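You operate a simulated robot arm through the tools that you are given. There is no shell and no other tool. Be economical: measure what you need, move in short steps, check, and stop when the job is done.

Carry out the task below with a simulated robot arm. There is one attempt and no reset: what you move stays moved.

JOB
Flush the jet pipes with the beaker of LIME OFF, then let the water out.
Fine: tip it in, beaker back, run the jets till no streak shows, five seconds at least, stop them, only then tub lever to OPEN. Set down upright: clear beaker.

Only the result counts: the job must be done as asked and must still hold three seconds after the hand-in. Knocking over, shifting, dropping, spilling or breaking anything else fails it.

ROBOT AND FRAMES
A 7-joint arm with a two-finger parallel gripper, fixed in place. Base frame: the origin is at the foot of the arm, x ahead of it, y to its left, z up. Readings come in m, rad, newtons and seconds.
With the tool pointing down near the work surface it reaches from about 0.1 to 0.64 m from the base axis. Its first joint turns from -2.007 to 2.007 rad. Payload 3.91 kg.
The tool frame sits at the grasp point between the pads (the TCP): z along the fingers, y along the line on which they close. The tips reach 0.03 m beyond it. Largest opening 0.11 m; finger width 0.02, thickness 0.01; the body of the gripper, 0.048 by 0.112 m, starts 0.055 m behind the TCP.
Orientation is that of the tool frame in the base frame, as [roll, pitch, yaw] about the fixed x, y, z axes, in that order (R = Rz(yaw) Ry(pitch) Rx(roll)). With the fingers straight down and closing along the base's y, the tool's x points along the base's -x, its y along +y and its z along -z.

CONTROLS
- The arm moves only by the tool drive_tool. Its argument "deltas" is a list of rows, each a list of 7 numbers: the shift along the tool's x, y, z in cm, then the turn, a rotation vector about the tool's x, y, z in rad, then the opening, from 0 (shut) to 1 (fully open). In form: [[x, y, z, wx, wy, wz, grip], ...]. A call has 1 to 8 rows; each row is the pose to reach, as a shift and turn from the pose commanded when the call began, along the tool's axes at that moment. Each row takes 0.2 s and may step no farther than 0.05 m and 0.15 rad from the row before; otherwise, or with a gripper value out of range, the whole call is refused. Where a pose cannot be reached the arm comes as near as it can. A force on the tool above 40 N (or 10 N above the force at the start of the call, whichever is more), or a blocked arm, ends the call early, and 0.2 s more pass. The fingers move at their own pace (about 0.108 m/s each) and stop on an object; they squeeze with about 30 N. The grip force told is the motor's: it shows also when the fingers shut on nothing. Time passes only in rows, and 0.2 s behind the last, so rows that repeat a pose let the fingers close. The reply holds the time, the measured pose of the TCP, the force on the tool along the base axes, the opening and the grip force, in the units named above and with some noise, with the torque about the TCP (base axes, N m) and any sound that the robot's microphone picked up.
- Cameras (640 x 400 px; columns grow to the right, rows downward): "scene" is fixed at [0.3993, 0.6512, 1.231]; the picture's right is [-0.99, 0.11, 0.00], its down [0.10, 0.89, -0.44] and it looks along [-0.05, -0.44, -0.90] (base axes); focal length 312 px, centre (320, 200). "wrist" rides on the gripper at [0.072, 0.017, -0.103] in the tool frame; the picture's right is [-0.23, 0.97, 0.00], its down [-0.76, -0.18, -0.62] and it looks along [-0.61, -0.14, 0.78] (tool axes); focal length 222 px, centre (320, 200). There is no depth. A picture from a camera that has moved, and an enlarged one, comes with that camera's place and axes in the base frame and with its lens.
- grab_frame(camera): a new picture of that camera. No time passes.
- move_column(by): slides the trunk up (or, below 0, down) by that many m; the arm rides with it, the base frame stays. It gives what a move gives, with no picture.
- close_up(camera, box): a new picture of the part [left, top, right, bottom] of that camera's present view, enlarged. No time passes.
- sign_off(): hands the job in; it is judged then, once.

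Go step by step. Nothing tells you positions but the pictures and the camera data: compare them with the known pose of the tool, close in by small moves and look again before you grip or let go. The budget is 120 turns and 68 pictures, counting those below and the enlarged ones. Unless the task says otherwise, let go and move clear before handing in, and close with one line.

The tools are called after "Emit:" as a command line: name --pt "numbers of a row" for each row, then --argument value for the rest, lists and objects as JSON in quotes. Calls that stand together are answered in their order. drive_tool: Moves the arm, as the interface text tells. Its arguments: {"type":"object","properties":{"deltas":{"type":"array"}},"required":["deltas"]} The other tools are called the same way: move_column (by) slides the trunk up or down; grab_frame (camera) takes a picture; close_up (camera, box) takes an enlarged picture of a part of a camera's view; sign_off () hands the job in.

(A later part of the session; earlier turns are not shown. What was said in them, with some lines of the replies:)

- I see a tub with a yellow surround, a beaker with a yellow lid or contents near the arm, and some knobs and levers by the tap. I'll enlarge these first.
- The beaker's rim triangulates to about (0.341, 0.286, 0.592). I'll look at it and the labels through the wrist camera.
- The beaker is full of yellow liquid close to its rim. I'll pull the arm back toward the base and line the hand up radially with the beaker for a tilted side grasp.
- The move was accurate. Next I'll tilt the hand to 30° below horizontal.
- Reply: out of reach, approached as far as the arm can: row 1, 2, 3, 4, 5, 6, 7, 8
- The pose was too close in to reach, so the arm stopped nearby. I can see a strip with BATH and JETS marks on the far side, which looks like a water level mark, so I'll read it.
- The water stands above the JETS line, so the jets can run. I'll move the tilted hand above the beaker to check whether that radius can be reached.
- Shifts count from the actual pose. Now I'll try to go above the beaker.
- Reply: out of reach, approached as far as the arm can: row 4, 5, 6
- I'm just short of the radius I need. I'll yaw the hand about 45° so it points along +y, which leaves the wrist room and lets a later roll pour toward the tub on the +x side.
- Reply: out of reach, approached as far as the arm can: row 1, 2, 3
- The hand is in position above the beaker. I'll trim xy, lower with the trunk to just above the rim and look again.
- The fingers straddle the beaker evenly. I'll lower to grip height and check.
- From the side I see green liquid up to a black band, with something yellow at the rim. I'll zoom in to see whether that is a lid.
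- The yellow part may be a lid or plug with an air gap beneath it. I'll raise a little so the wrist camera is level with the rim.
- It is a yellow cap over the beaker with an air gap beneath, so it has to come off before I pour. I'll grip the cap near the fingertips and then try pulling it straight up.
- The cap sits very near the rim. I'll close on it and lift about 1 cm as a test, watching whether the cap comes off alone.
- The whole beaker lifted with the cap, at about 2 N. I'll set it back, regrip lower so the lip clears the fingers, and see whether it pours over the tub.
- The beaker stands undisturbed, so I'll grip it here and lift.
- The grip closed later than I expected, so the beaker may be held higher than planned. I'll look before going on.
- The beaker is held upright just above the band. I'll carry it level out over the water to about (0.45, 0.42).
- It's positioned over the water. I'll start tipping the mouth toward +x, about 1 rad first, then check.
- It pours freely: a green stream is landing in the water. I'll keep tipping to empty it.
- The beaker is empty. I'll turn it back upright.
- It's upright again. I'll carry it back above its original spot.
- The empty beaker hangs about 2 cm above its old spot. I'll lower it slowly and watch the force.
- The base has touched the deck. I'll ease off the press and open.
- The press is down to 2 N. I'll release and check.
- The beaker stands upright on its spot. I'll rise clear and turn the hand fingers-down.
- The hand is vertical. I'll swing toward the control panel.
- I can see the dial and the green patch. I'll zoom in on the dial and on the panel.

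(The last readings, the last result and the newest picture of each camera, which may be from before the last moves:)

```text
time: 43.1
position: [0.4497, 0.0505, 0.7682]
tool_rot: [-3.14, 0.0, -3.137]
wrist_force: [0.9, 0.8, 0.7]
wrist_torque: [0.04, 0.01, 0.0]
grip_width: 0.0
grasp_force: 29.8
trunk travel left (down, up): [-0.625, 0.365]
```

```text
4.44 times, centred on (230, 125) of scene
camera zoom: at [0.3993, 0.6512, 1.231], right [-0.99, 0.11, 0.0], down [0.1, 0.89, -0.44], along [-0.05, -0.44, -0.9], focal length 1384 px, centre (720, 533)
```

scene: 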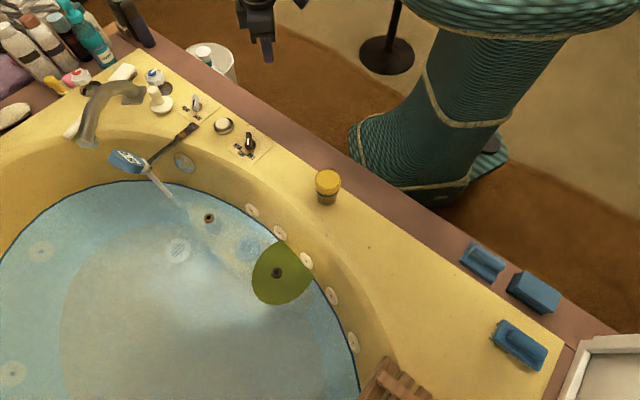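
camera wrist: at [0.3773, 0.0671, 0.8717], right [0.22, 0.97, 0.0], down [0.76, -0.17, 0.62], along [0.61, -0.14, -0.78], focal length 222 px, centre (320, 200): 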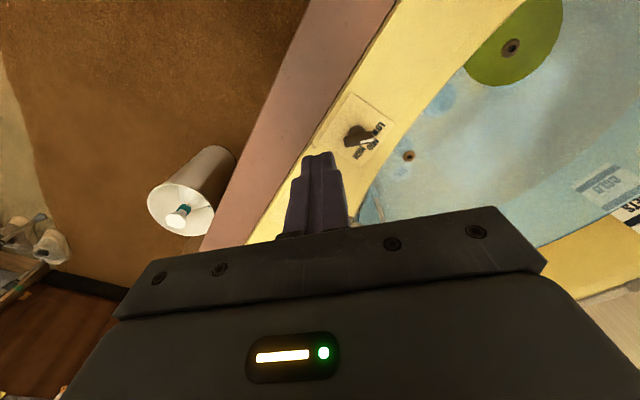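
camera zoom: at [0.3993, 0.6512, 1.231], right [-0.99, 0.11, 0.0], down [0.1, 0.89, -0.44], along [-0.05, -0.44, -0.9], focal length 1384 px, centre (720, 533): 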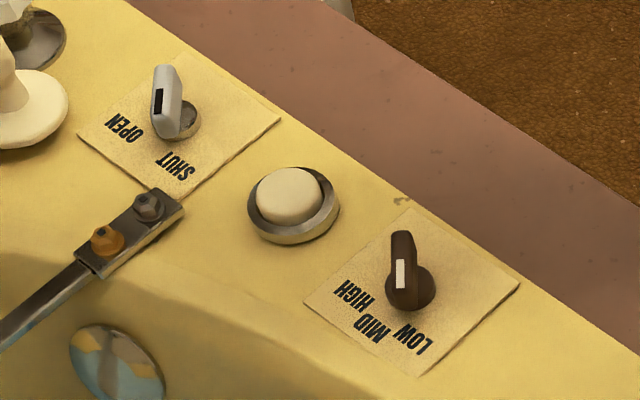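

The dial is on LOW and the tub lever looks set to SHUT. The round white button must be the jet switch at about (0.608, 0.032), so I'll move the closed fingers above it.

Emit:
drive_tool --pt "-3 -0.3 2 0 0 0 0" --pt "-6 -0.7 4 0 0 0 0" --pt "-9 -1 6 0 0 0 0" --pt "-12 -1.4 9 0 0 0 0" --pt "-14.5 -1.7 12 0 0 0 0" --pt "-15.8 -1.85 14.5 0 0 0 0" --pt "-15.8 -1.85 14.5 0 0 0 0"

Emit:
close_up --camera "scene" --box '[170, 80, 290, 170]'

Emit:
grab_frame --camera "wrist"

```text
time: 44.7
position: [0.6101, 0.0342, 0.6232]
tool_rot: [3.142, -0.001, -3.137]
wrist_force: [0.8, 0.3, -0.5]
wrist_torque: [0.02, 0.02, 0.02]
grip_width: 0.0001
grasp_force: 30.2
trunk travel left (down, up): [-0.625, 0.365]
```

```text
4.44 times, centred on (230, 125) of scene
camera zoom: at [0.3993, 0.6512, 1.231], right [-0.99, 0.11, 0.0], down [0.1, 0.89, -0.44], along [-0.05, -0.44, -0.9], focal length 1384 px, centre (720, 533)
```

zoom: 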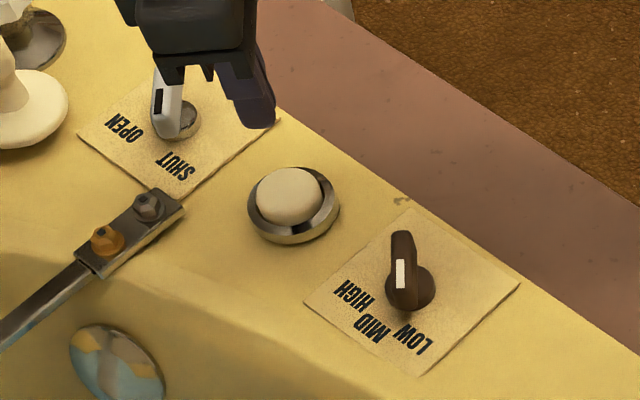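

```text
28 pictures are left
camera wrist: at [0.5372, 0.0508, 0.7272], right [0.22, 0.98, 0.0], down [0.76, -0.17, 0.62], along [0.61, -0.14, -0.78], focal length 222 px, centre (320, 200)
```

wrist: 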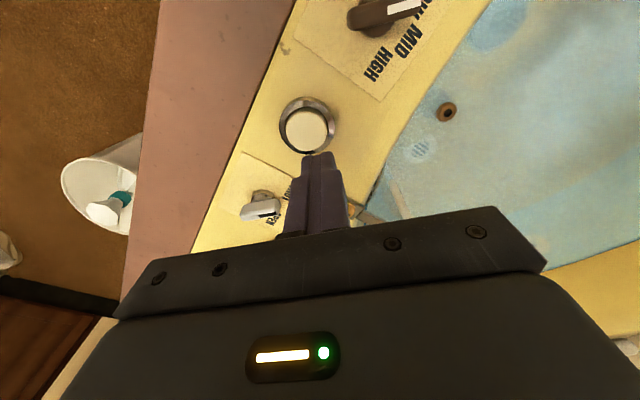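

The button's top triangulates to (0.614, 0.019, 0.507). I'll shift over it, go down to just above and check.

Emit:
drive_tool --pt "-0.4 -1.5 2 0 0 0 0" --pt "-0.4 -1.5 4.5 0 0 0 0" --pt "-0.4 -1.5 6.3 0 0 0 0" --pt "-0.4 -1.5 6.3 0 0 0 0"

Emit:
close_up --camera "scene" --box '[190, 90, 260, 150]'

Emit:
close_up --camera "wrist" --box '[220, 60, 420, 240]'

```text
time: 45.7
position: [0.6127, 0.0177, 0.5633]
tool_rot: [3.141, 0.0, -3.137]
wrist_force: [-0.2, 0.2, -0.4]
wrist_torque: [0.03, 0.0, 0.04]
grip_width: 0.0
grasp_force: 30.8
trunk travel left (down, up): [-0.625, 0.365]
```

```text
6.67 times, centred on (225, 120) of scene
camera zoom: at [0.3993, 0.6512, 1.231], right [-0.99, 0.11, 0.0], down [0.1, 0.89, -0.44], along [-0.05, -0.44, -0.9], focal length 2076 px, centre (953, 733)
```

zoom: 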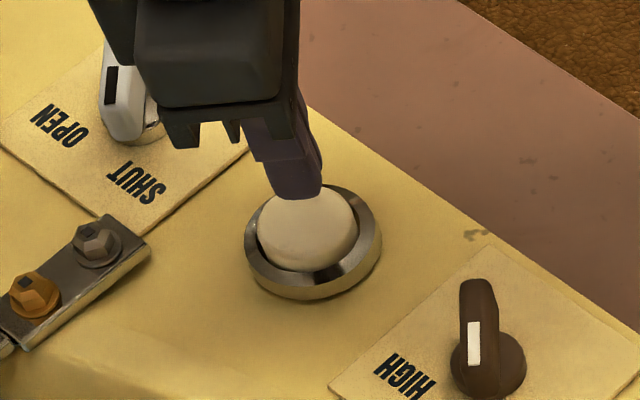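

```text
2.22 times, centred on (320, 150) of wrist
camera zoom: at [0.5403, 0.0353, 0.6663], right [0.22, 0.98, 0.0], down [0.76, -0.17, 0.62], along [0.61, -0.14, -0.78], focal length 494 px, centre (320, 311)
```

zoom: 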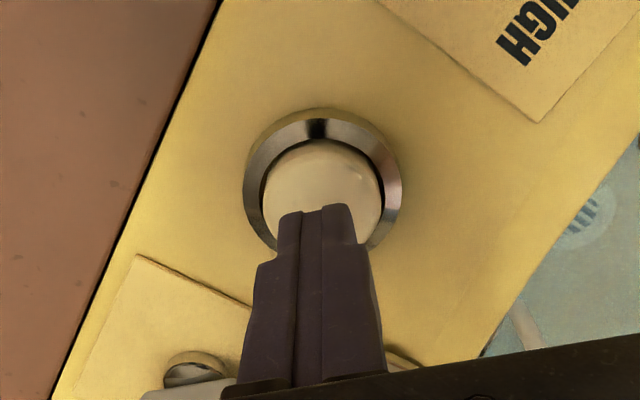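

The tip is aligned about 2.5 cm above the button. I'll press down in small steps.

Emit:
drive_tool --pt "0 0 1.2 0 0 0 0" --pt "0 0 2.2 0 0 0 0" --pt "0 0 2.5 0 0 0 0" --pt "0 0 2.8 0 0 0 0"

```text
time: 46.7
position: [0.6118, 0.0166, 0.5359]
tool_rot: [-3.141, 0.001, -3.137]
wrist_force: [-2.1, -2.1, 5.3]
wrist_torque: [-0.08, 0.09, 0.03]
grip_width: 0.0
grasp_force: 29.9
trunk travel left (down, up): [-0.625, 0.365]
heard: click
```

It clicked. I'll lift off and look at the water.

Emit:
drive_tool --pt "0 0 -1.5 0 0 0 0" --pt "0 0 -3 0 0 0 0"

Emit:
grab_frame --camera "scene"

```text
time: 47.3
position: [0.6126, 0.0163, 0.5621]
tool_rot: [3.14, 0.0, -3.137]
wrist_force: [0.2, 0.1, 0.3]
wrist_torque: [0.0, 0.0, -0.03]
grip_width: 0.0005
grasp_force: 29.9
trunk travel left (down, up): [-0.625, 0.365]
```

```text
25 pictures are left
```

scene: 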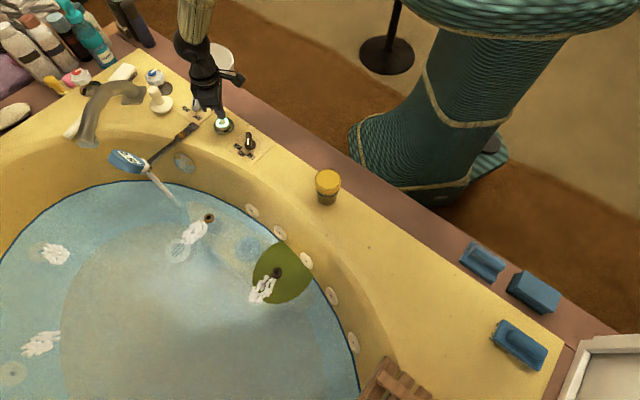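

The jets are running and the button glows. I'll let them run.

Emit:
drive_tool --pt "0 0 0 0 0 0 0" --pt "0 0 0 0 0 0 0" --pt "0 0 0 0 0 0 0" --pt "0 0 0 0 0 0 0" --pt "0 0 0 0 0 0 0" --pt "0 0 0 0 0 0 0" --pt "0 0 0 0 0 0 0" --pt "0 0 0 0 0 0 0"

Emit:
drive_tool --pt "0 0 0 0 0 0 0" --pt "0 0 0 0 0 0 0" --pt "0 0 0 0 0 0 0" --pt "0 0 0 0 0 0 0" --pt "0 0 0 0 0 0 0" --pt "0 0 0 0 0 0 0" --pt "0 0 0 0 0 0 0" --pt "0 0 0 0 0 0 0"

Emit:
drive_tool --pt "0 0 0 0 0 0 0" --pt "0 0 0 0 0 0 0" --pt "0 0 0 0 0 0 0" --pt "0 0 0 0 0 0 0" --pt "0 0 0 0 0 0 0" --pt "0 0 0 0 0 0 0" --pt "0 0 0 0 0 0 0" --pt "0 0 0 0 0 0 0"

Emit:
grab_frame --camera "scene"

```text
time: 49.1
position: [0.6125, 0.0163, 0.5628]
tool_rot: [3.142, 0.0, -3.137]
wrist_force: [0.5, 0.7, 0.9]
wrist_torque: [0.03, -0.02, 0.0]
grip_width: 0.0001
grasp_force: 29.7
trunk travel left (down, up): [-0.625, 0.365]
```

```text
time: 50.9
position: [0.6122, 0.0161, 0.5627]
tool_rot: [3.142, 0.001, -3.137]
wrist_force: [1.0, 0.0, -1.3]
wrist_torque: [-0.03, -0.02, -0.01]
grip_width: 0.0001
grasp_force: 30.1
trunk travel left (down, up): [-0.625, 0.365]
```

```text
time: 52.7
position: [0.6125, 0.016, 0.5623]
tool_rot: [-3.14, 0.0, -3.138]
wrist_force: [0.4, -0.5, 0.6]
wrist_torque: [-0.01, -0.01, 0.0]
grip_width: 0.0001
grasp_force: 30.2
trunk travel left (down, up): [-0.625, 0.365]
```

```text
24 pictures are left
```

scene: 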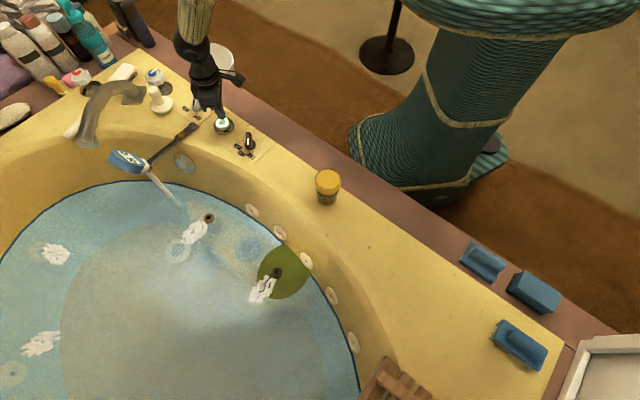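

The green streak is shrinking slowly. I'll keep waiting.

Emit:
drive_tool --pt "0 0 0 0 0 0 0" --pt "0 0 0 0 0 0 0" --pt "0 0 0 0 0 0 0" --pt "0 0 0 0 0 0 0" --pt "0 0 0 0 0 0 0" --pt "0 0 0 0 0 0 0" --pt "0 0 0 0 0 0 0" --pt "0 0 0 0 0 0 0"

Emit:
drive_tool --pt "0 0 0 0 0 0 0" --pt "0 0 0 0 0 0 0" --pt "0 0 0 0 0 0 0" --pt "0 0 0 0 0 0 0" --pt "0 0 0 0 0 0 0" --pt "0 0 0 0 0 0 0" --pt "0 0 0 0 0 0 0" --pt "0 0 0 0 0 0 0"

Emit:
drive_tool --pt "0 0 0 0 0 0 0" --pt "0 0 0 0 0 0 0" --pt "0 0 0 0 0 0 0" --pt "0 0 0 0 0 0 0" --pt "0 0 0 0 0 0 0" --pt "0 0 0 0 0 0 0" --pt "0 0 0 0 0 0 0" --pt "0 0 0 0 0 0 0"

Emit:
drive_tool --pt "0 0 0 0 0 0 0" --pt "0 0 0 0 0 0 0" --pt "0 0 0 0 0 0 0" --pt "0 0 0 0 0 0 0" --pt "0 0 0 0 0 0 0" --pt "0 0 0 0 0 0 0" --pt "0 0 0 0 0 0 0" --pt "0 0 0 0 0 0 0"

Emit:
grab_frame --camera "scene"

```text
time: 54.5
position: [0.6135, 0.0161, 0.5615]
tool_rot: [-3.141, 0.001, -3.137]
wrist_force: [0.1, 0.4, 0.8]
wrist_torque: [0.02, 0.01, -0.01]
grip_width: 0.0
grasp_force: 29.9
trunk travel left (down, up): [-0.625, 0.365]
```

```text
time: 56.3
position: [0.613, 0.0166, 0.5624]
tool_rot: [3.141, 0.0, -3.135]
wrist_force: [0.4, 0.4, -0.1]
wrist_torque: [0.02, 0.01, 0.05]
grip_width: 0.0
grasp_force: 29.9
trunk travel left (down, up): [-0.625, 0.365]
```

```text
time: 58.1
position: [0.6132, 0.0164, 0.5637]
tool_rot: [-3.141, 0.001, -3.136]
wrist_force: [-0.2, -0.2, -0.6]
wrist_torque: [-0.02, -0.03, 0.01]
grip_width: 0.0001
grasp_force: 30.4
trunk travel left (down, up): [-0.625, 0.365]
```

```text
time: 59.9
position: [0.6124, 0.0171, 0.5632]
tool_rot: [3.14, 0.001, -3.135]
wrist_force: [0.2, -0.3, 0.3]
wrist_torque: [0.0, 0.0, 0.01]
grip_width: 0.0002
grasp_force: 30.3
trunk travel left (down, up): [-0.625, 0.365]
```

```text
23 pictures are left
```

scene: 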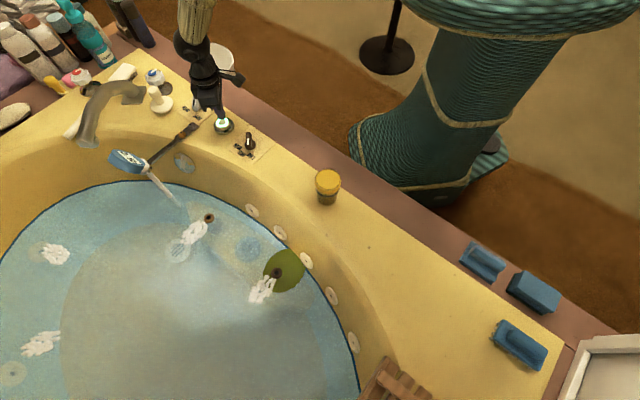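

The streak is still shrinking, so I'll wait more.

Emit:
drive_tool --pt "0 0 0 0 0 0 0" --pt "0 0 0 0 0 0 0" --pt "0 0 0 0 0 0 0" --pt "0 0 0 0 0 0 0" --pt "0 0 0 0 0 0 0" --pt "0 0 0 0 0 0 0" --pt "0 0 0 0 0 0 0" --pt "0 0 0 0 0 0 0"

Emit:
drive_tool --pt "0 0 0 0 0 0 0" --pt "0 0 0 0 0 0 0" --pt "0 0 0 0 0 0 0" --pt "0 0 0 0 0 0 0" --pt "0 0 0 0 0 0 0" --pt "0 0 0 0 0 0 0" --pt "0 0 0 0 0 0 0" --pt "0 0 0 0 0 0 0"

Emit:
drive_tool --pt "0 0 0 0 0 0 0" --pt "0 0 0 0 0 0 0" --pt "0 0 0 0 0 0 0" --pt "0 0 0 0 0 0 0" --pt "0 0 0 0 0 0 0" --pt "0 0 0 0 0 0 0" --pt "0 0 0 0 0 0 0" --pt "0 0 0 0 0 0 0"

Emit:
drive_tool --pt "0 0 0 0 0 0 0" --pt "0 0 0 0 0 0 0" --pt "0 0 0 0 0 0 0" --pt "0 0 0 0 0 0 0" --pt "0 0 0 0 0 0 0" --pt "0 0 0 0 0 0 0" --pt "0 0 0 0 0 0 0" --pt "0 0 0 0 0 0 0"

Emit:
drive_tool --pt "0 0 0 0 0 0 0" --pt "0 0 0 0 0 0 0" --pt "0 0 0 0 0 0 0" --pt "0 0 0 0 0 0 0" --pt "0 0 0 0 0 0 0" --pt "0 0 0 0 0 0 0" --pt "0 0 0 0 0 0 0" --pt "0 0 0 0 0 0 0"

Emit:
drive_tool --pt "0 0 0 0 0 0 0" --pt "0 0 0 0 0 0 0" --pt "0 0 0 0 0 0 0" --pt "0 0 0 0 0 0 0" --pt "0 0 0 0 0 0 0" --pt "0 0 0 0 0 0 0" --pt "0 0 0 0 0 0 0" --pt "0 0 0 0 0 0 0"

Emit:
drive_tool --pt "0 0 0 0 0 0 0" --pt "0 0 0 0 0 0 0" --pt "0 0 0 0 0 0 0" --pt "0 0 0 0 0 0 0" --pt "0 0 0 0 0 0 0" --pt "0 0 0 0 0 0 0" --pt "0 0 0 0 0 0 0" --pt "0 0 0 0 0 0 0"

Emit:
drive_tool --pt "0 0 0 0 0 0 0" --pt "0 0 0 0 0 0 0" --pt "0 0 0 0 0 0 0" --pt "0 0 0 0 0 0 0" --pt "0 0 0 0 0 0 0" --pt "0 0 0 0 0 0 0" --pt "0 0 0 0 0 0 0" --pt "0 0 0 0 0 0 0"

Emit:
grab_frame --camera "scene"

```text
time: 61.7
position: [0.613, 0.0162, 0.5637]
tool_rot: [-3.141, 0.001, -3.136]
wrist_force: [0.8, -0.6, -0.1]
wrist_torque: [0.02, 0.01, 0.0]
grip_width: 0.0001
grasp_force: 29.8
trunk travel left (down, up): [-0.625, 0.365]
```

```text
time: 63.5
position: [0.6122, 0.0159, 0.5622]
tool_rot: [-3.141, 0.001, -3.136]
wrist_force: [-0.3, 0.0, -0.4]
wrist_torque: [0.02, 0.0, 0.0]
grip_width: 0.0
grasp_force: 30.5
trunk travel left (down, up): [-0.625, 0.365]
```

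```text
time: 65.3
position: [0.6124, 0.0156, 0.5632]
tool_rot: [3.141, 0.0, -3.137]
wrist_force: [-0.1, -0.1, 0.1]
wrist_torque: [0.01, 0.0, 0.01]
grip_width: 0.0
grasp_force: 29.8
trunk travel left (down, up): [-0.625, 0.365]
```

```text
time: 67.1
position: [0.6127, 0.0164, 0.5624]
tool_rot: [-3.14, 0.001, -3.137]
wrist_force: [-0.4, 0.5, 0.4]
wrist_torque: [-0.01, 0.01, -0.01]
grip_width: 0.0
grasp_force: 29.7
trunk travel left (down, up): [-0.625, 0.365]
```

```text
time: 68.9
position: [0.6128, 0.0173, 0.5639]
tool_rot: [-3.141, -0.002, -3.137]
wrist_force: [0.4, -0.5, 0.4]
wrist_torque: [-0.02, 0.03, 0.01]
grip_width: 0.0
grasp_force: 29.6
trunk travel left (down, up): [-0.625, 0.365]
```

```text
time: 70.7
position: [0.6132, 0.0166, 0.5629]
tool_rot: [3.142, -0.001, -3.138]
wrist_force: [-0.6, 0.2, 0.8]
wrist_torque: [0.03, 0.0, 0.0]
grip_width: 0.0
grasp_force: 29.7
trunk travel left (down, up): [-0.625, 0.365]
```

```text
time: 72.5
position: [0.6137, 0.0152, 0.5621]
tool_rot: [-3.141, -0.001, -3.135]
wrist_force: [0.3, 0.0, 0.3]
wrist_torque: [-0.01, -0.01, 0.01]
grip_width: 0.0
grasp_force: 29.9
trunk travel left (down, up): [-0.625, 0.365]
```

```text
time: 74.3
position: [0.6129, 0.0161, 0.5631]
tool_rot: [-3.141, -0.001, -3.136]
wrist_force: [0.7, 0.6, -0.2]
wrist_torque: [0.03, 0.01, -0.04]
grip_width: 0.0
grasp_force: 29.7
trunk travel left (down, up): [-0.625, 0.365]
```

```text
22 pictures are left
```

scene: 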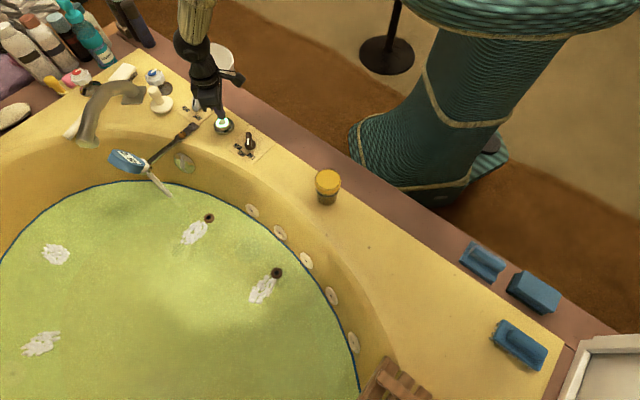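

The patch is gone and the water is evenly tinted. I'll zoom in to be sure no streak remains.

Emit:
close_up --camera "scene" --box '[170, 190, 350, 320]'

Emit:
close_up --camera "scene" --box '[0, 170, 200, 400]'

```text
3.08 times, centred on (260, 255) of scene
camera zoom: at [0.3993, 0.6512, 1.231], right [-0.99, 0.11, 0.0], down [0.1, 0.89, -0.44], along [-0.05, -0.44, -0.9], focal length 958 px, centre (505, 31)
```

zoom: 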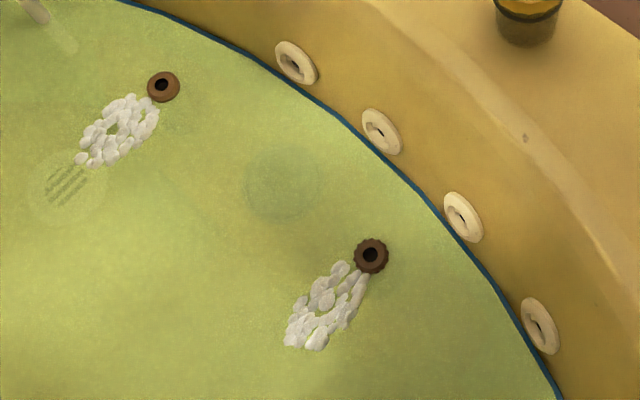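

```text
1.74 times, centred on (100, 285) of scene
camera zoom: at [0.3993, 0.6512, 1.231], right [-0.99, 0.11, 0.0], down [0.1, 0.89, -0.44], along [-0.05, -0.44, -0.9], focal length 542 px, centre (703, 52)
```

zoom: 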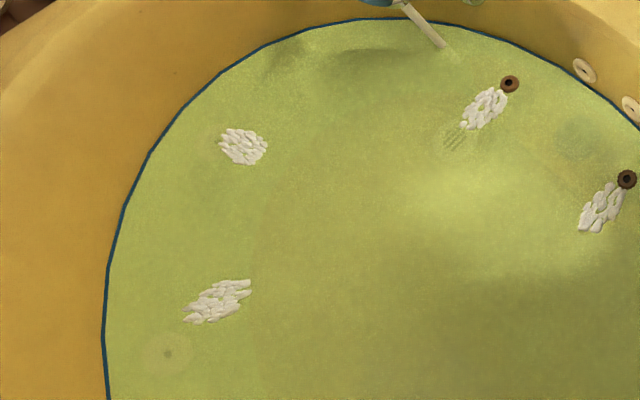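

No streak is left. I'll wait a moment longer, then press the button to stop the jets.

Emit:
drive_tool --pt "0 0 0 0 0 0 0" --pt "0 0 0 0 0 0 0" --pt "0 0 0 0 0 0 0" --pt "0 0 0 0 0 0 0" --pt "0 0 0 0 0 0 0" --pt "0 0 0 0 0 0 0" --pt "0 0 0 0 0 0 0" --pt "0 0 0 0 0 0 0"

Emit:
drive_tool --pt "0 0 1.2 0 0 0 0" --pt "0 0 2.2 0 0 0 0" --pt "0 0 2.5 0 0 0 0" --pt "0 0 2.8 0 0 0 0"

```text
time: 76.1
position: [0.6131, 0.0171, 0.5632]
tool_rot: [-3.14, 0.0, -3.136]
wrist_force: [-0.5, 0.0, -0.4]
wrist_torque: [-0.01, 0.04, 0.02]
grip_width: 0.0
grasp_force: 30.6
trunk travel left (down, up): [-0.625, 0.365]
```

```text
time: 77.1
position: [0.6128, 0.018, 0.5355]
tool_rot: [-3.141, 0.001, -3.135]
wrist_force: [0.6, -1.6, 4.1]
wrist_torque: [-0.04, 0.06, 0.05]
grip_width: 0.0
grasp_force: 29.7
trunk travel left (down, up): [-0.625, 0.365]
heard: click
```

It clicked again. I'll lift off, confirm the jets stopped, and look at the lever.

Emit:
drive_tool --pt "0 0 -3 0 0 0 0" --pt "1 2 -7 0 0 0 0" --pt "2 4 -11 0 0 0 0"

Emit:
grab_frame --camera "scene"

Emit:
close_up --camera "wrist" --box '[180, 80, 340, 240]'

```text
time: 77.9
position: [0.5924, 0.059, 0.6471]
tool_rot: [3.142, 0.002, -3.134]
wrist_force: [0.4, 0.3, -0.3]
wrist_torque: [0.0, -0.02, 0.02]
grip_width: 0.0
grasp_force: 30.2
trunk travel left (down, up): [-0.625, 0.365]
```

```text
19 pictures are left
```

scene: 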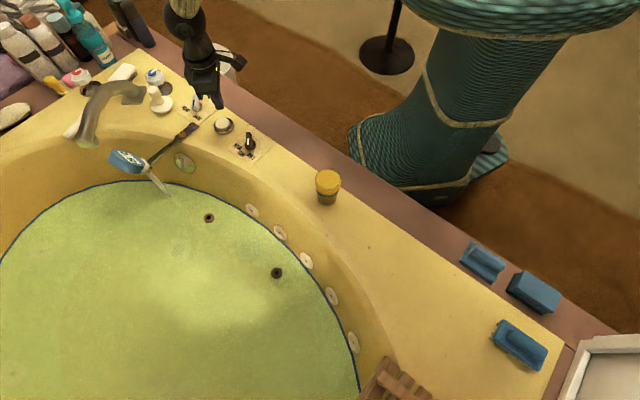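

```text
2.50 times, centred on (260, 160) of wrist
camera zoom: at [0.5202, 0.0762, 0.75], right [0.22, 0.98, 0.0], down [0.76, -0.17, 0.62], along [0.61, -0.14, -0.78], focal length 555 px, centre (470, 300)
```

zoom: 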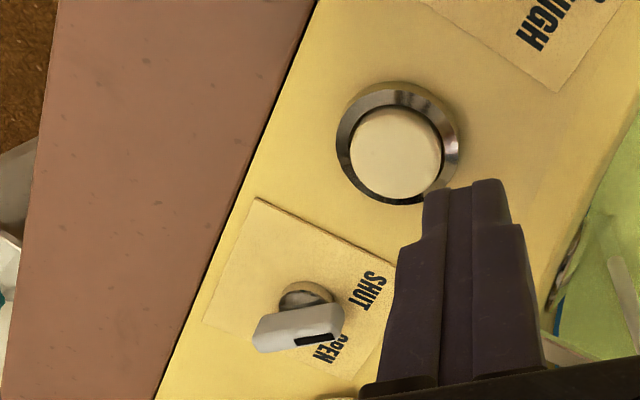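

The jets have stopped. The lever points to SHUT along +y with its axis near (0.684, -0.054), and OPEN lies toward +x. I'll tilt the closed fingers outward and move beside the handle's near end.

Emit:
drive_tool --pt "-0.9 -1.9 0.5 0 -0.14 0 0" --pt "-1.9 -3.8 1 0 -0.28 0 0" --pt "-2.9 -5.7 1.5 0 -0.42 0 0" --pt "-3.8 -7.6 2 0 -0.56 0 0" --pt "-4.8 -9.6 2.5 0 -0.7 0 0" --pt "-4.8 -9.6 2.5 0 -0.7 0 0"

Emit:
close_up --camera "scene" --box '[160, 80, 240, 140]'

Emit:
close_up --camera "wrist" --box '[240, 80, 400, 200]'

```text
time: 79.3
position: [0.6408, -0.0401, 0.6228]
tool_rot: [3.14, 0.702, -3.137]
wrist_force: [-0.1, 0.4, -1.1]
wrist_torque: [0.0, 0.01, 0.01]
grip_width: 0.0002
grasp_force: 29.8
trunk travel left (down, up): [-0.625, 0.365]
```

```text
6.67 times, centred on (200, 110) of scene
camera zoom: at [0.3993, 0.6512, 1.231], right [-0.99, 0.11, 0.0], down [0.1, 0.89, -0.44], along [-0.05, -0.44, -0.9], focal length 2076 px, centre (1120, 800)
```

zoom: 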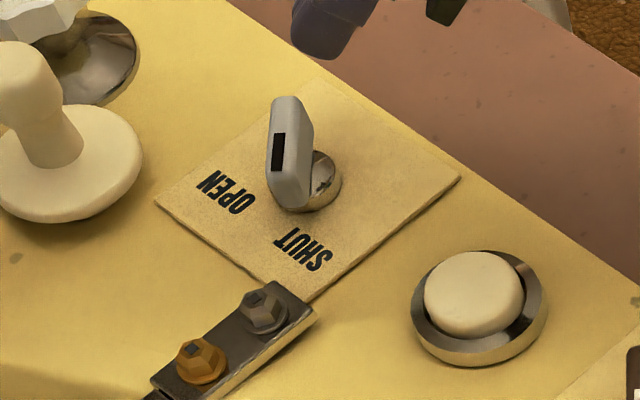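

```text
3.33 times, centred on (320, 140) of wrist
camera zoom: at [0.5188, -0.0232, 0.6555], right [0.17, 0.97, 0.15], down [0.18, -0.18, 0.97], along [0.97, -0.14, -0.21], focal length 740 px, centre (320, 400)
```

zoom: 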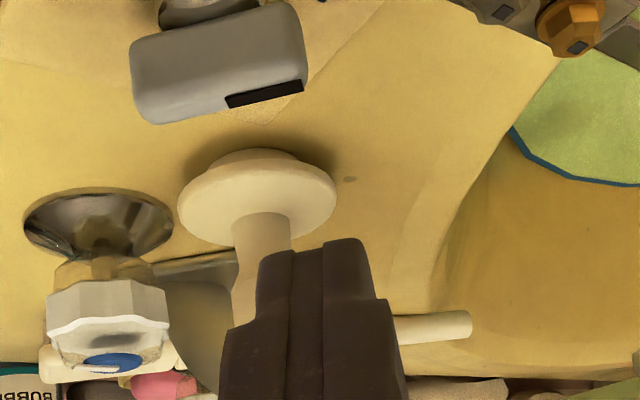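

The handle spans z of about 0.52 to 0.545 and the fingertip is lined up just in front of its near end. I'll go straight down beside it.

Emit:
drive_tool --pt "1.3 0 1.5 0 0 0 0" --pt "2.6 0 3.1 0 0 0 0" --pt "3.9 0 4.6 0 0 0 0" --pt "4.5 0 5.35 0 0 0 0" --pt "4.5 0 5.35 0 0 0 0"

Emit:
close_up --camera "scene" --box '[160, 80, 240, 140]'

Emit:
close_up --camera "wrist" --box '[240, 80, 400, 200]'

```text
time: 80.5
position: [0.6409, -0.0394, 0.5519]
tool_rot: [-3.141, 0.701, -3.135]
wrist_force: [-0.2, 0.7, 0.4]
wrist_torque: [0.0, -0.01, 0.0]
grip_width: 0.0001
grasp_force: 29.9
trunk travel left (down, up): [-0.625, 0.365]
```

```text
6.67 times, centred on (200, 110) of scene
camera zoom: at [0.3993, 0.6512, 1.231], right [-0.99, 0.11, 0.0], down [0.1, 0.89, -0.44], along [-0.05, -0.44, -0.9], focal length 2076 px, centre (1120, 800)
```

zoom: 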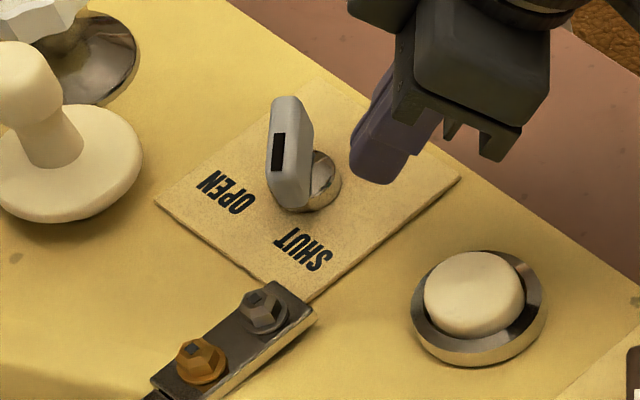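

```text
3.33 times, centred on (320, 140) of wrist
camera zoom: at [0.5187, -0.0221, 0.5845], right [0.17, 0.97, 0.15], down [0.18, -0.18, 0.97], along [0.97, -0.14, -0.21], focal length 740 px, centre (320, 400)
```

zoom: 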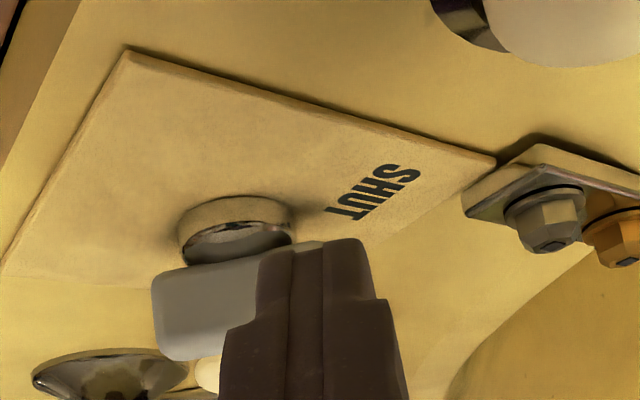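

The fingertip sits about 1.5 cm in front of the handle's SHUT end. I'll push that end in an arc toward OPEN, the first half now.

Emit:
drive_tool --pt "0.32 0 0.38 0 0 0 0" --pt "-0.52 0 1.09 0 0 0 0" --pt "-1.13 0.4 1.61 0 0 0 0" --pt "-1.74 0.7 2.12 0 0 0 0" --pt "-2.35 0.5 2.64 0 0 0 0"

Emit:
close_up --camera "scene" --box '[160, 80, 240, 140]'

```text
time: 81.7
position: [0.6749, -0.0317, 0.5461]
tool_rot: [3.14, 0.702, -3.134]
wrist_force: [-0.3, 5.6, 5.1]
wrist_torque: [0.06, -0.09, 0.16]
grip_width: 0.0
grasp_force: 30.1
trunk travel left (down, up): [-0.625, 0.365]
```

```text
6.67 times, centred on (200, 110) of scene
camera zoom: at [0.3993, 0.6512, 1.231], right [-0.99, 0.11, 0.0], down [0.1, 0.89, -0.44], along [-0.05, -0.44, -0.9], focal length 2076 px, centre (1120, 800)
```

zoom: 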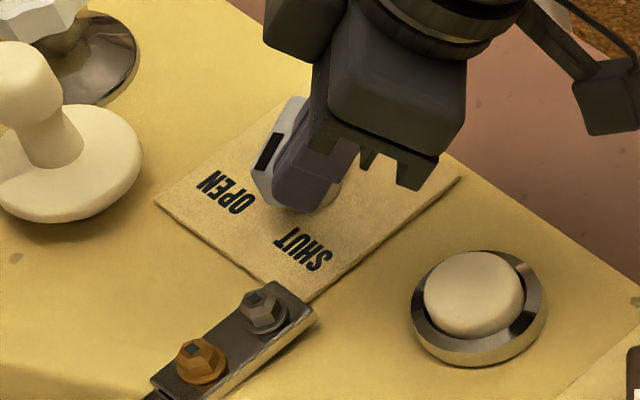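

The lever has started turning. I'll continue the arc.

Emit:
drive_tool --pt "-0.46 -0.1 0.39 0 0 0 0" --pt "-0.92 -0.4 0.77 0 0 0 0" --pt "-1.22 -0.8 1.03 0 0 0 0" --pt "-1.38 -1.1 1.16 0 0 0 0" --pt "-1.38 -1.1 1.16 0 0 0 0"

Emit:
close_up --camera "scene" --box '[160, 80, 240, 140]'

```text
time: 82.9
position: [0.6943, -0.0438, 0.5454]
tool_rot: [-3.141, 0.699, -3.138]
wrist_force: [-0.1, 0.4, 1.1]
wrist_torque: [0.0, -0.02, -0.01]
grip_width: 0.0001
grasp_force: 30.0
trunk travel left (down, up): [-0.625, 0.365]
```

```text
6.67 times, centred on (200, 110) of scene
camera zoom: at [0.3993, 0.6512, 1.231], right [-0.99, 0.11, 0.0], down [0.1, 0.89, -0.44], along [-0.05, -0.44, -0.9], focal length 2076 px, centre (1120, 800)
```

zoom: 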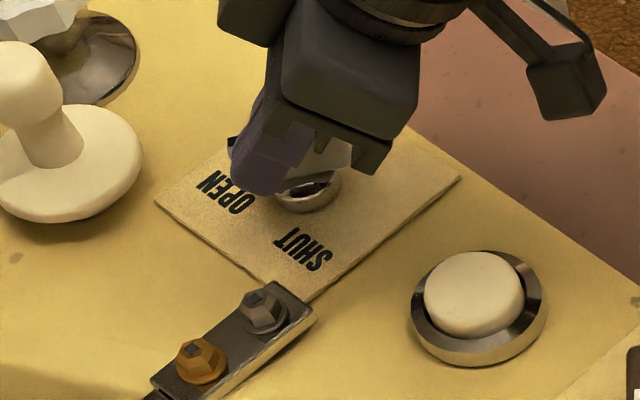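

The lever has swung round. I'll back off to the +y side, rise and check it.

Emit:
drive_tool --pt "0 1.5 0 0 0 0 0" --pt "-1.5 2.5 -2 0 0 0 0" --pt "-3.2 4 -3.8 0 0 0 0" --pt "-4.5 7 -6.5 0 0 0 0" --pt "-4 7 -10 0 0 0 0"

Emit:
close_up --camera "scene" --box '[160, 80, 240, 140]'

Emit:
grab_frame --camera "scene"

```text
time: 84.1
position: [0.6594, 0.0246, 0.6489]
tool_rot: [-3.141, 0.699, -3.136]
wrist_force: [0.1, -0.3, -0.7]
wrist_torque: [-0.02, 0.0, 0.03]
grip_width: 0.0
grasp_force: 29.8
trunk travel left (down, up): [-0.625, 0.365]
```

```text
6.67 times, centred on (200, 110) of scene
camera zoom: at [0.3993, 0.6512, 1.231], right [-0.99, 0.11, 0.0], down [0.1, 0.89, -0.44], along [-0.05, -0.44, -0.9], focal length 2076 px, centre (1120, 800)
```

zoom: 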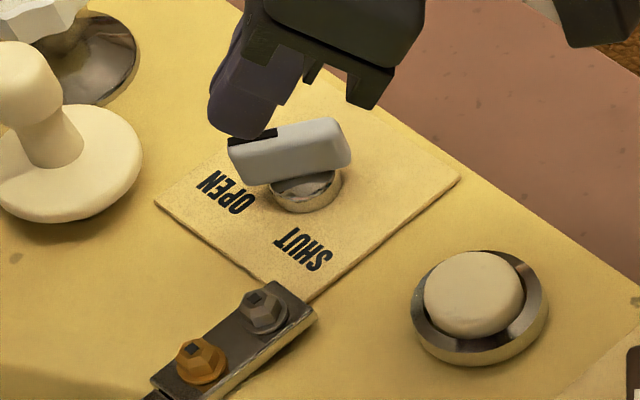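

```text
10 pictures are left
```

scene: 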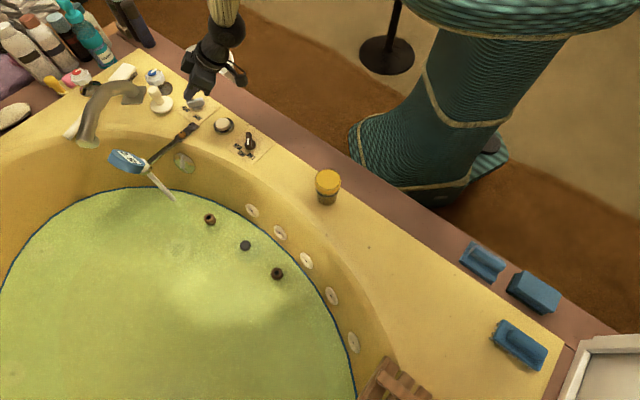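

The lever points at OPEN and the water level is already dropping. I'll move the arm clear and check once more.

Emit:
drive_tool --pt "1 0 -4 0 0 0 0" --pt "2 0 -8 0 0 0 0" --pt "2 0 -12 0 0 0 0.3" --pt "2 0 -12 0 0 0 0.3" --pt "2 0 -12 0 0 0 0.3" --pt "2 0 -12 0 0 0 0.3" --pt "2 0 -12 0 0 0 0.3" --pt "2 0 -12 0 0 0 0.3"

Emit:
grab_frame --camera "scene"

Emit:
close_up --camera "scene" --box '[160, 80, 240, 140]'

```text
time: 85.9
position: [0.5669, 0.0264, 0.7244]
tool_rot: [3.14, 0.698, -3.135]
wrist_force: [0.0, 0.2, -0.7]
wrist_torque: [0.01, 0.05, -0.02]
grip_width: 0.033
grasp_force: 0.1
trunk travel left (down, up): [-0.625, 0.365]
```

```text
9 pictures are left
```

scene: 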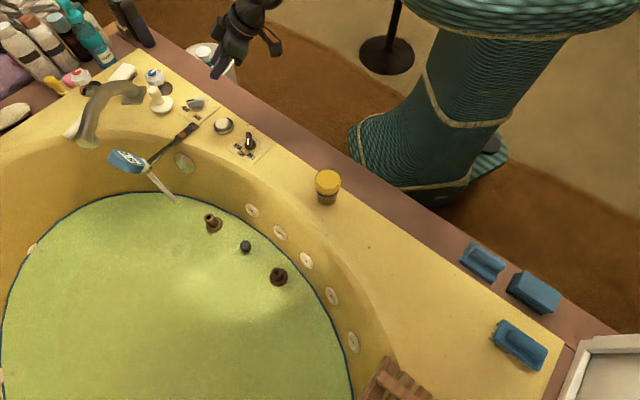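

```text
6.67 times, centred on (200, 110) of scene
camera zoom: at [0.3993, 0.6512, 1.231], right [-0.99, 0.11, 0.0], down [0.1, 0.89, -0.44], along [-0.05, -0.44, -0.9], focal length 2076 px, centre (1120, 800)
```

zoom: 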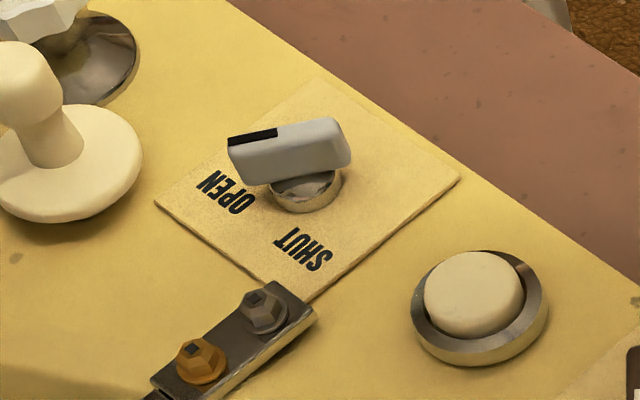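

The lever is at OPEN, the jets are off and the beaker is upright. I'll let the water run down a while before handing in.

Emit:
drive_tool --pt "0 0 0 0 0 0 0.3" --pt "0 0 0 0 0 0 0.3" --pt "0 0 0 0 0 0 0.3" --pt "0 0 0 0 0 0 0.3" --pt "0 0 0 0 0 0 0.3" --pt "0 0 0 0 0 0 0.3" --pt "0 0 0 0 0 0 0.3" --pt "0 0 0 0 0 0 0.3"

Emit:
drive_tool --pt "0 0 0 0 0 0 0.3" --pt "0 0 0 0 0 0 0.3" --pt "0 0 0 0 0 0 0.3" --pt "0 0 0 0 0 0 0.3" --pt "0 0 0 0 0 0 0.3" --pt "0 0 0 0 0 0 0.3" --pt "0 0 0 0 0 0 0.3" --pt "0 0 0 0 0 0 0.3"

Emit:
drive_tool --pt "0 0 0 0 0 0 0.3" --pt "0 0 0 0 0 0 0.3" --pt "0 0 0 0 0 0 0.3" --pt "0 0 0 0 0 0 0.3" --pt "0 0 0 0 0 0 0.3" --pt "0 0 0 0 0 0 0.3" --pt "0 0 0 0 0 0 0.3" --pt "0 0 0 0 0 0 0.3"

Emit:
drive_tool --pt "0 0 0 0 0 0 0.3" --pt "0 0 0 0 0 0 0.3" --pt "0 0 0 0 0 0 0.3" --pt "0 0 0 0 0 0 0.3" --pt "0 0 0 0 0 0 0.3" --pt "0 0 0 0 0 0 0.3" --pt "0 0 0 0 0 0 0.3" --pt "0 0 0 0 0 0 0.3"

Emit:
grab_frame --camera "scene"

```text
time: 87.7
position: [0.5681, 0.0273, 0.7249]
tool_rot: [-3.141, 0.701, -3.137]
wrist_force: [0.0, 0.2, 0.3]
wrist_torque: [0.0, 0.0, 0.0]
grip_width: 0.0332
grasp_force: 0.0
trunk travel left (down, up): [-0.625, 0.365]
```

```text
time: 89.5
position: [0.5662, 0.0276, 0.7248]
tool_rot: [-3.141, 0.699, -3.136]
wrist_force: [-0.3, -0.5, -0.7]
wrist_torque: [0.01, 0.0, -0.01]
grip_width: 0.0332
grasp_force: 0.0
trunk travel left (down, up): [-0.625, 0.365]
```

```text
time: 91.3
position: [0.5671, 0.0275, 0.7257]
tool_rot: [-3.14, 0.7, -3.138]
wrist_force: [-0.3, 0.9, -0.7]
wrist_torque: [-0.04, -0.02, -0.01]
grip_width: 0.033
grasp_force: 0.1
trunk travel left (down, up): [-0.625, 0.365]
```

```text
time: 93.1
position: [0.5677, 0.0274, 0.7261]
tool_rot: [3.141, 0.7, -3.136]
wrist_force: [-0.1, 0.0, 0.2]
wrist_torque: [0.01, -0.05, 0.0]
grip_width: 0.033
grasp_force: 0.0
trunk travel left (down, up): [-0.625, 0.365]
```

```text
7 pictures are left
```

scene: 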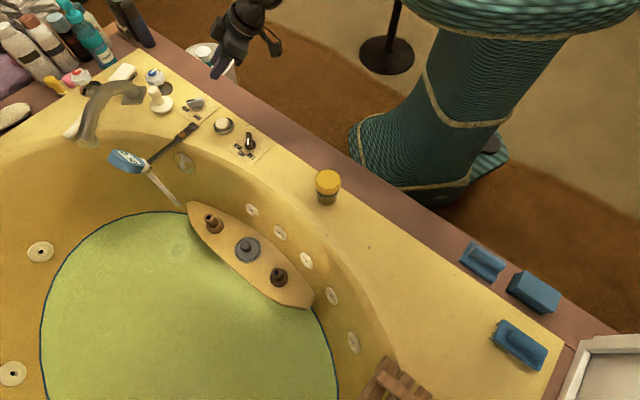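

The tub is draining well. I'll wait a little longer for it to empty.

Emit:
drive_tool --pt "0 0 0 0 0 0 0.3" --pt "0 0 0 0 0 0 0.3" --pt "0 0 0 0 0 0 0.3" --pt "0 0 0 0 0 0 0.3" --pt "0 0 0 0 0 0 0.3" --pt "0 0 0 0 0 0 0.3" --pt "0 0 0 0 0 0 0.3" --pt "0 0 0 0 0 0 0.3"

Emit:
drive_tool --pt "0 0 0 0 0 0 0.3" --pt "0 0 0 0 0 0 0.3" --pt "0 0 0 0 0 0 0.3" --pt "0 0 0 0 0 0 0.3" --pt "0 0 0 0 0 0 0.3" --pt "0 0 0 0 0 0 0.3" --pt "0 0 0 0 0 0 0.3" --pt "0 0 0 0 0 0 0.3"

Emit:
drive_tool --pt "0 0 0 0 0 0 0.3" --pt "0 0 0 0 0 0 0.3" --pt "0 0 0 0 0 0 0.3" --pt "0 0 0 0 0 0 0.3" --pt "0 0 0 0 0 0 0.3" --pt "0 0 0 0 0 0 0.3" --pt "0 0 0 0 0 0 0.3" --pt "0 0 0 0 0 0 0.3"

Emit:
drive_tool --pt "0 0 0 0 0 0 0.3" --pt "0 0 0 0 0 0 0.3" --pt "0 0 0 0 0 0 0.3" --pt "0 0 0 0 0 0 0.3" --pt "0 0 0 0 0 0 0.3" --pt "0 0 0 0 0 0 0.3" --pt "0 0 0 0 0 0 0.3" --pt "0 0 0 0 0 0 0.3"

Emit:
drive_tool --pt "0 0 0 0 0 0 0.3" --pt "0 0 0 0 0 0 0.3" --pt "0 0 0 0 0 0 0.3" --pt "0 0 0 0 0 0 0.3" --pt "0 0 0 0 0 0 0.3" --pt "0 0 0 0 0 0 0.3" --pt "0 0 0 0 0 0 0.3" --pt "0 0 0 0 0 0 0.3"

Emit:
grab_frame --camera "scene"

```text
time: 94.9
position: [0.5671, 0.0268, 0.7256]
tool_rot: [-3.141, 0.7, -3.136]
wrist_force: [0.4, 0.2, -0.3]
wrist_torque: [0.0, -0.02, 0.0]
grip_width: 0.0329
grasp_force: 0.1
trunk travel left (down, up): [-0.625, 0.365]
```

```text
time: 96.7
position: [0.5664, 0.0263, 0.7254]
tool_rot: [3.141, 0.699, -3.135]
wrist_force: [-0.2, -1.0, 0.6]
wrist_torque: [0.0, 0.0, -0.03]
grip_width: 0.033
grasp_force: 0.1
trunk travel left (down, up): [-0.625, 0.365]
```

```text
time: 98.5
position: [0.5663, 0.0275, 0.7256]
tool_rot: [3.141, 0.699, -3.136]
wrist_force: [0.0, 0.2, -0.1]
wrist_torque: [-0.03, 0.02, 0.05]
grip_width: 0.0328
grasp_force: 0.0
trunk travel left (down, up): [-0.625, 0.365]
```

```text
time: 100.3
position: [0.5665, 0.0284, 0.7248]
tool_rot: [-3.14, 0.7, -3.137]
wrist_force: [0.8, 0.0, -0.4]
wrist_torque: [-0.01, -0.01, 0.03]
grip_width: 0.0328
grasp_force: 0.0
trunk travel left (down, up): [-0.625, 0.365]
```

```text
time: 102.1
position: [0.5666, 0.0265, 0.7254]
tool_rot: [-3.141, 0.699, -3.136]
wrist_force: [1.2, -0.6, 0.3]
wrist_torque: [-0.01, -0.03, -0.01]
grip_width: 0.0329
grasp_force: 0.1
trunk travel left (down, up): [-0.625, 0.365]
```

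```text
6 pictures are left
```

scene: 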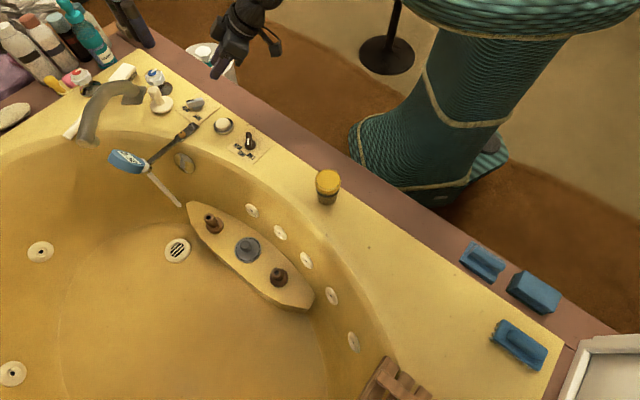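

The tub is empty, the lever is at OPEN, the jets are off and the beaker stands upright in its place. I'm handing in.

Emit:
sign_off

```text
The job is handed in.
```

The LIME OFF is in, the empty beaker is back upright on its spot, the jets ran about 30 s until no streak showed and were stopped, and only then was the tub lever turned to OPEN; the tub has drained.
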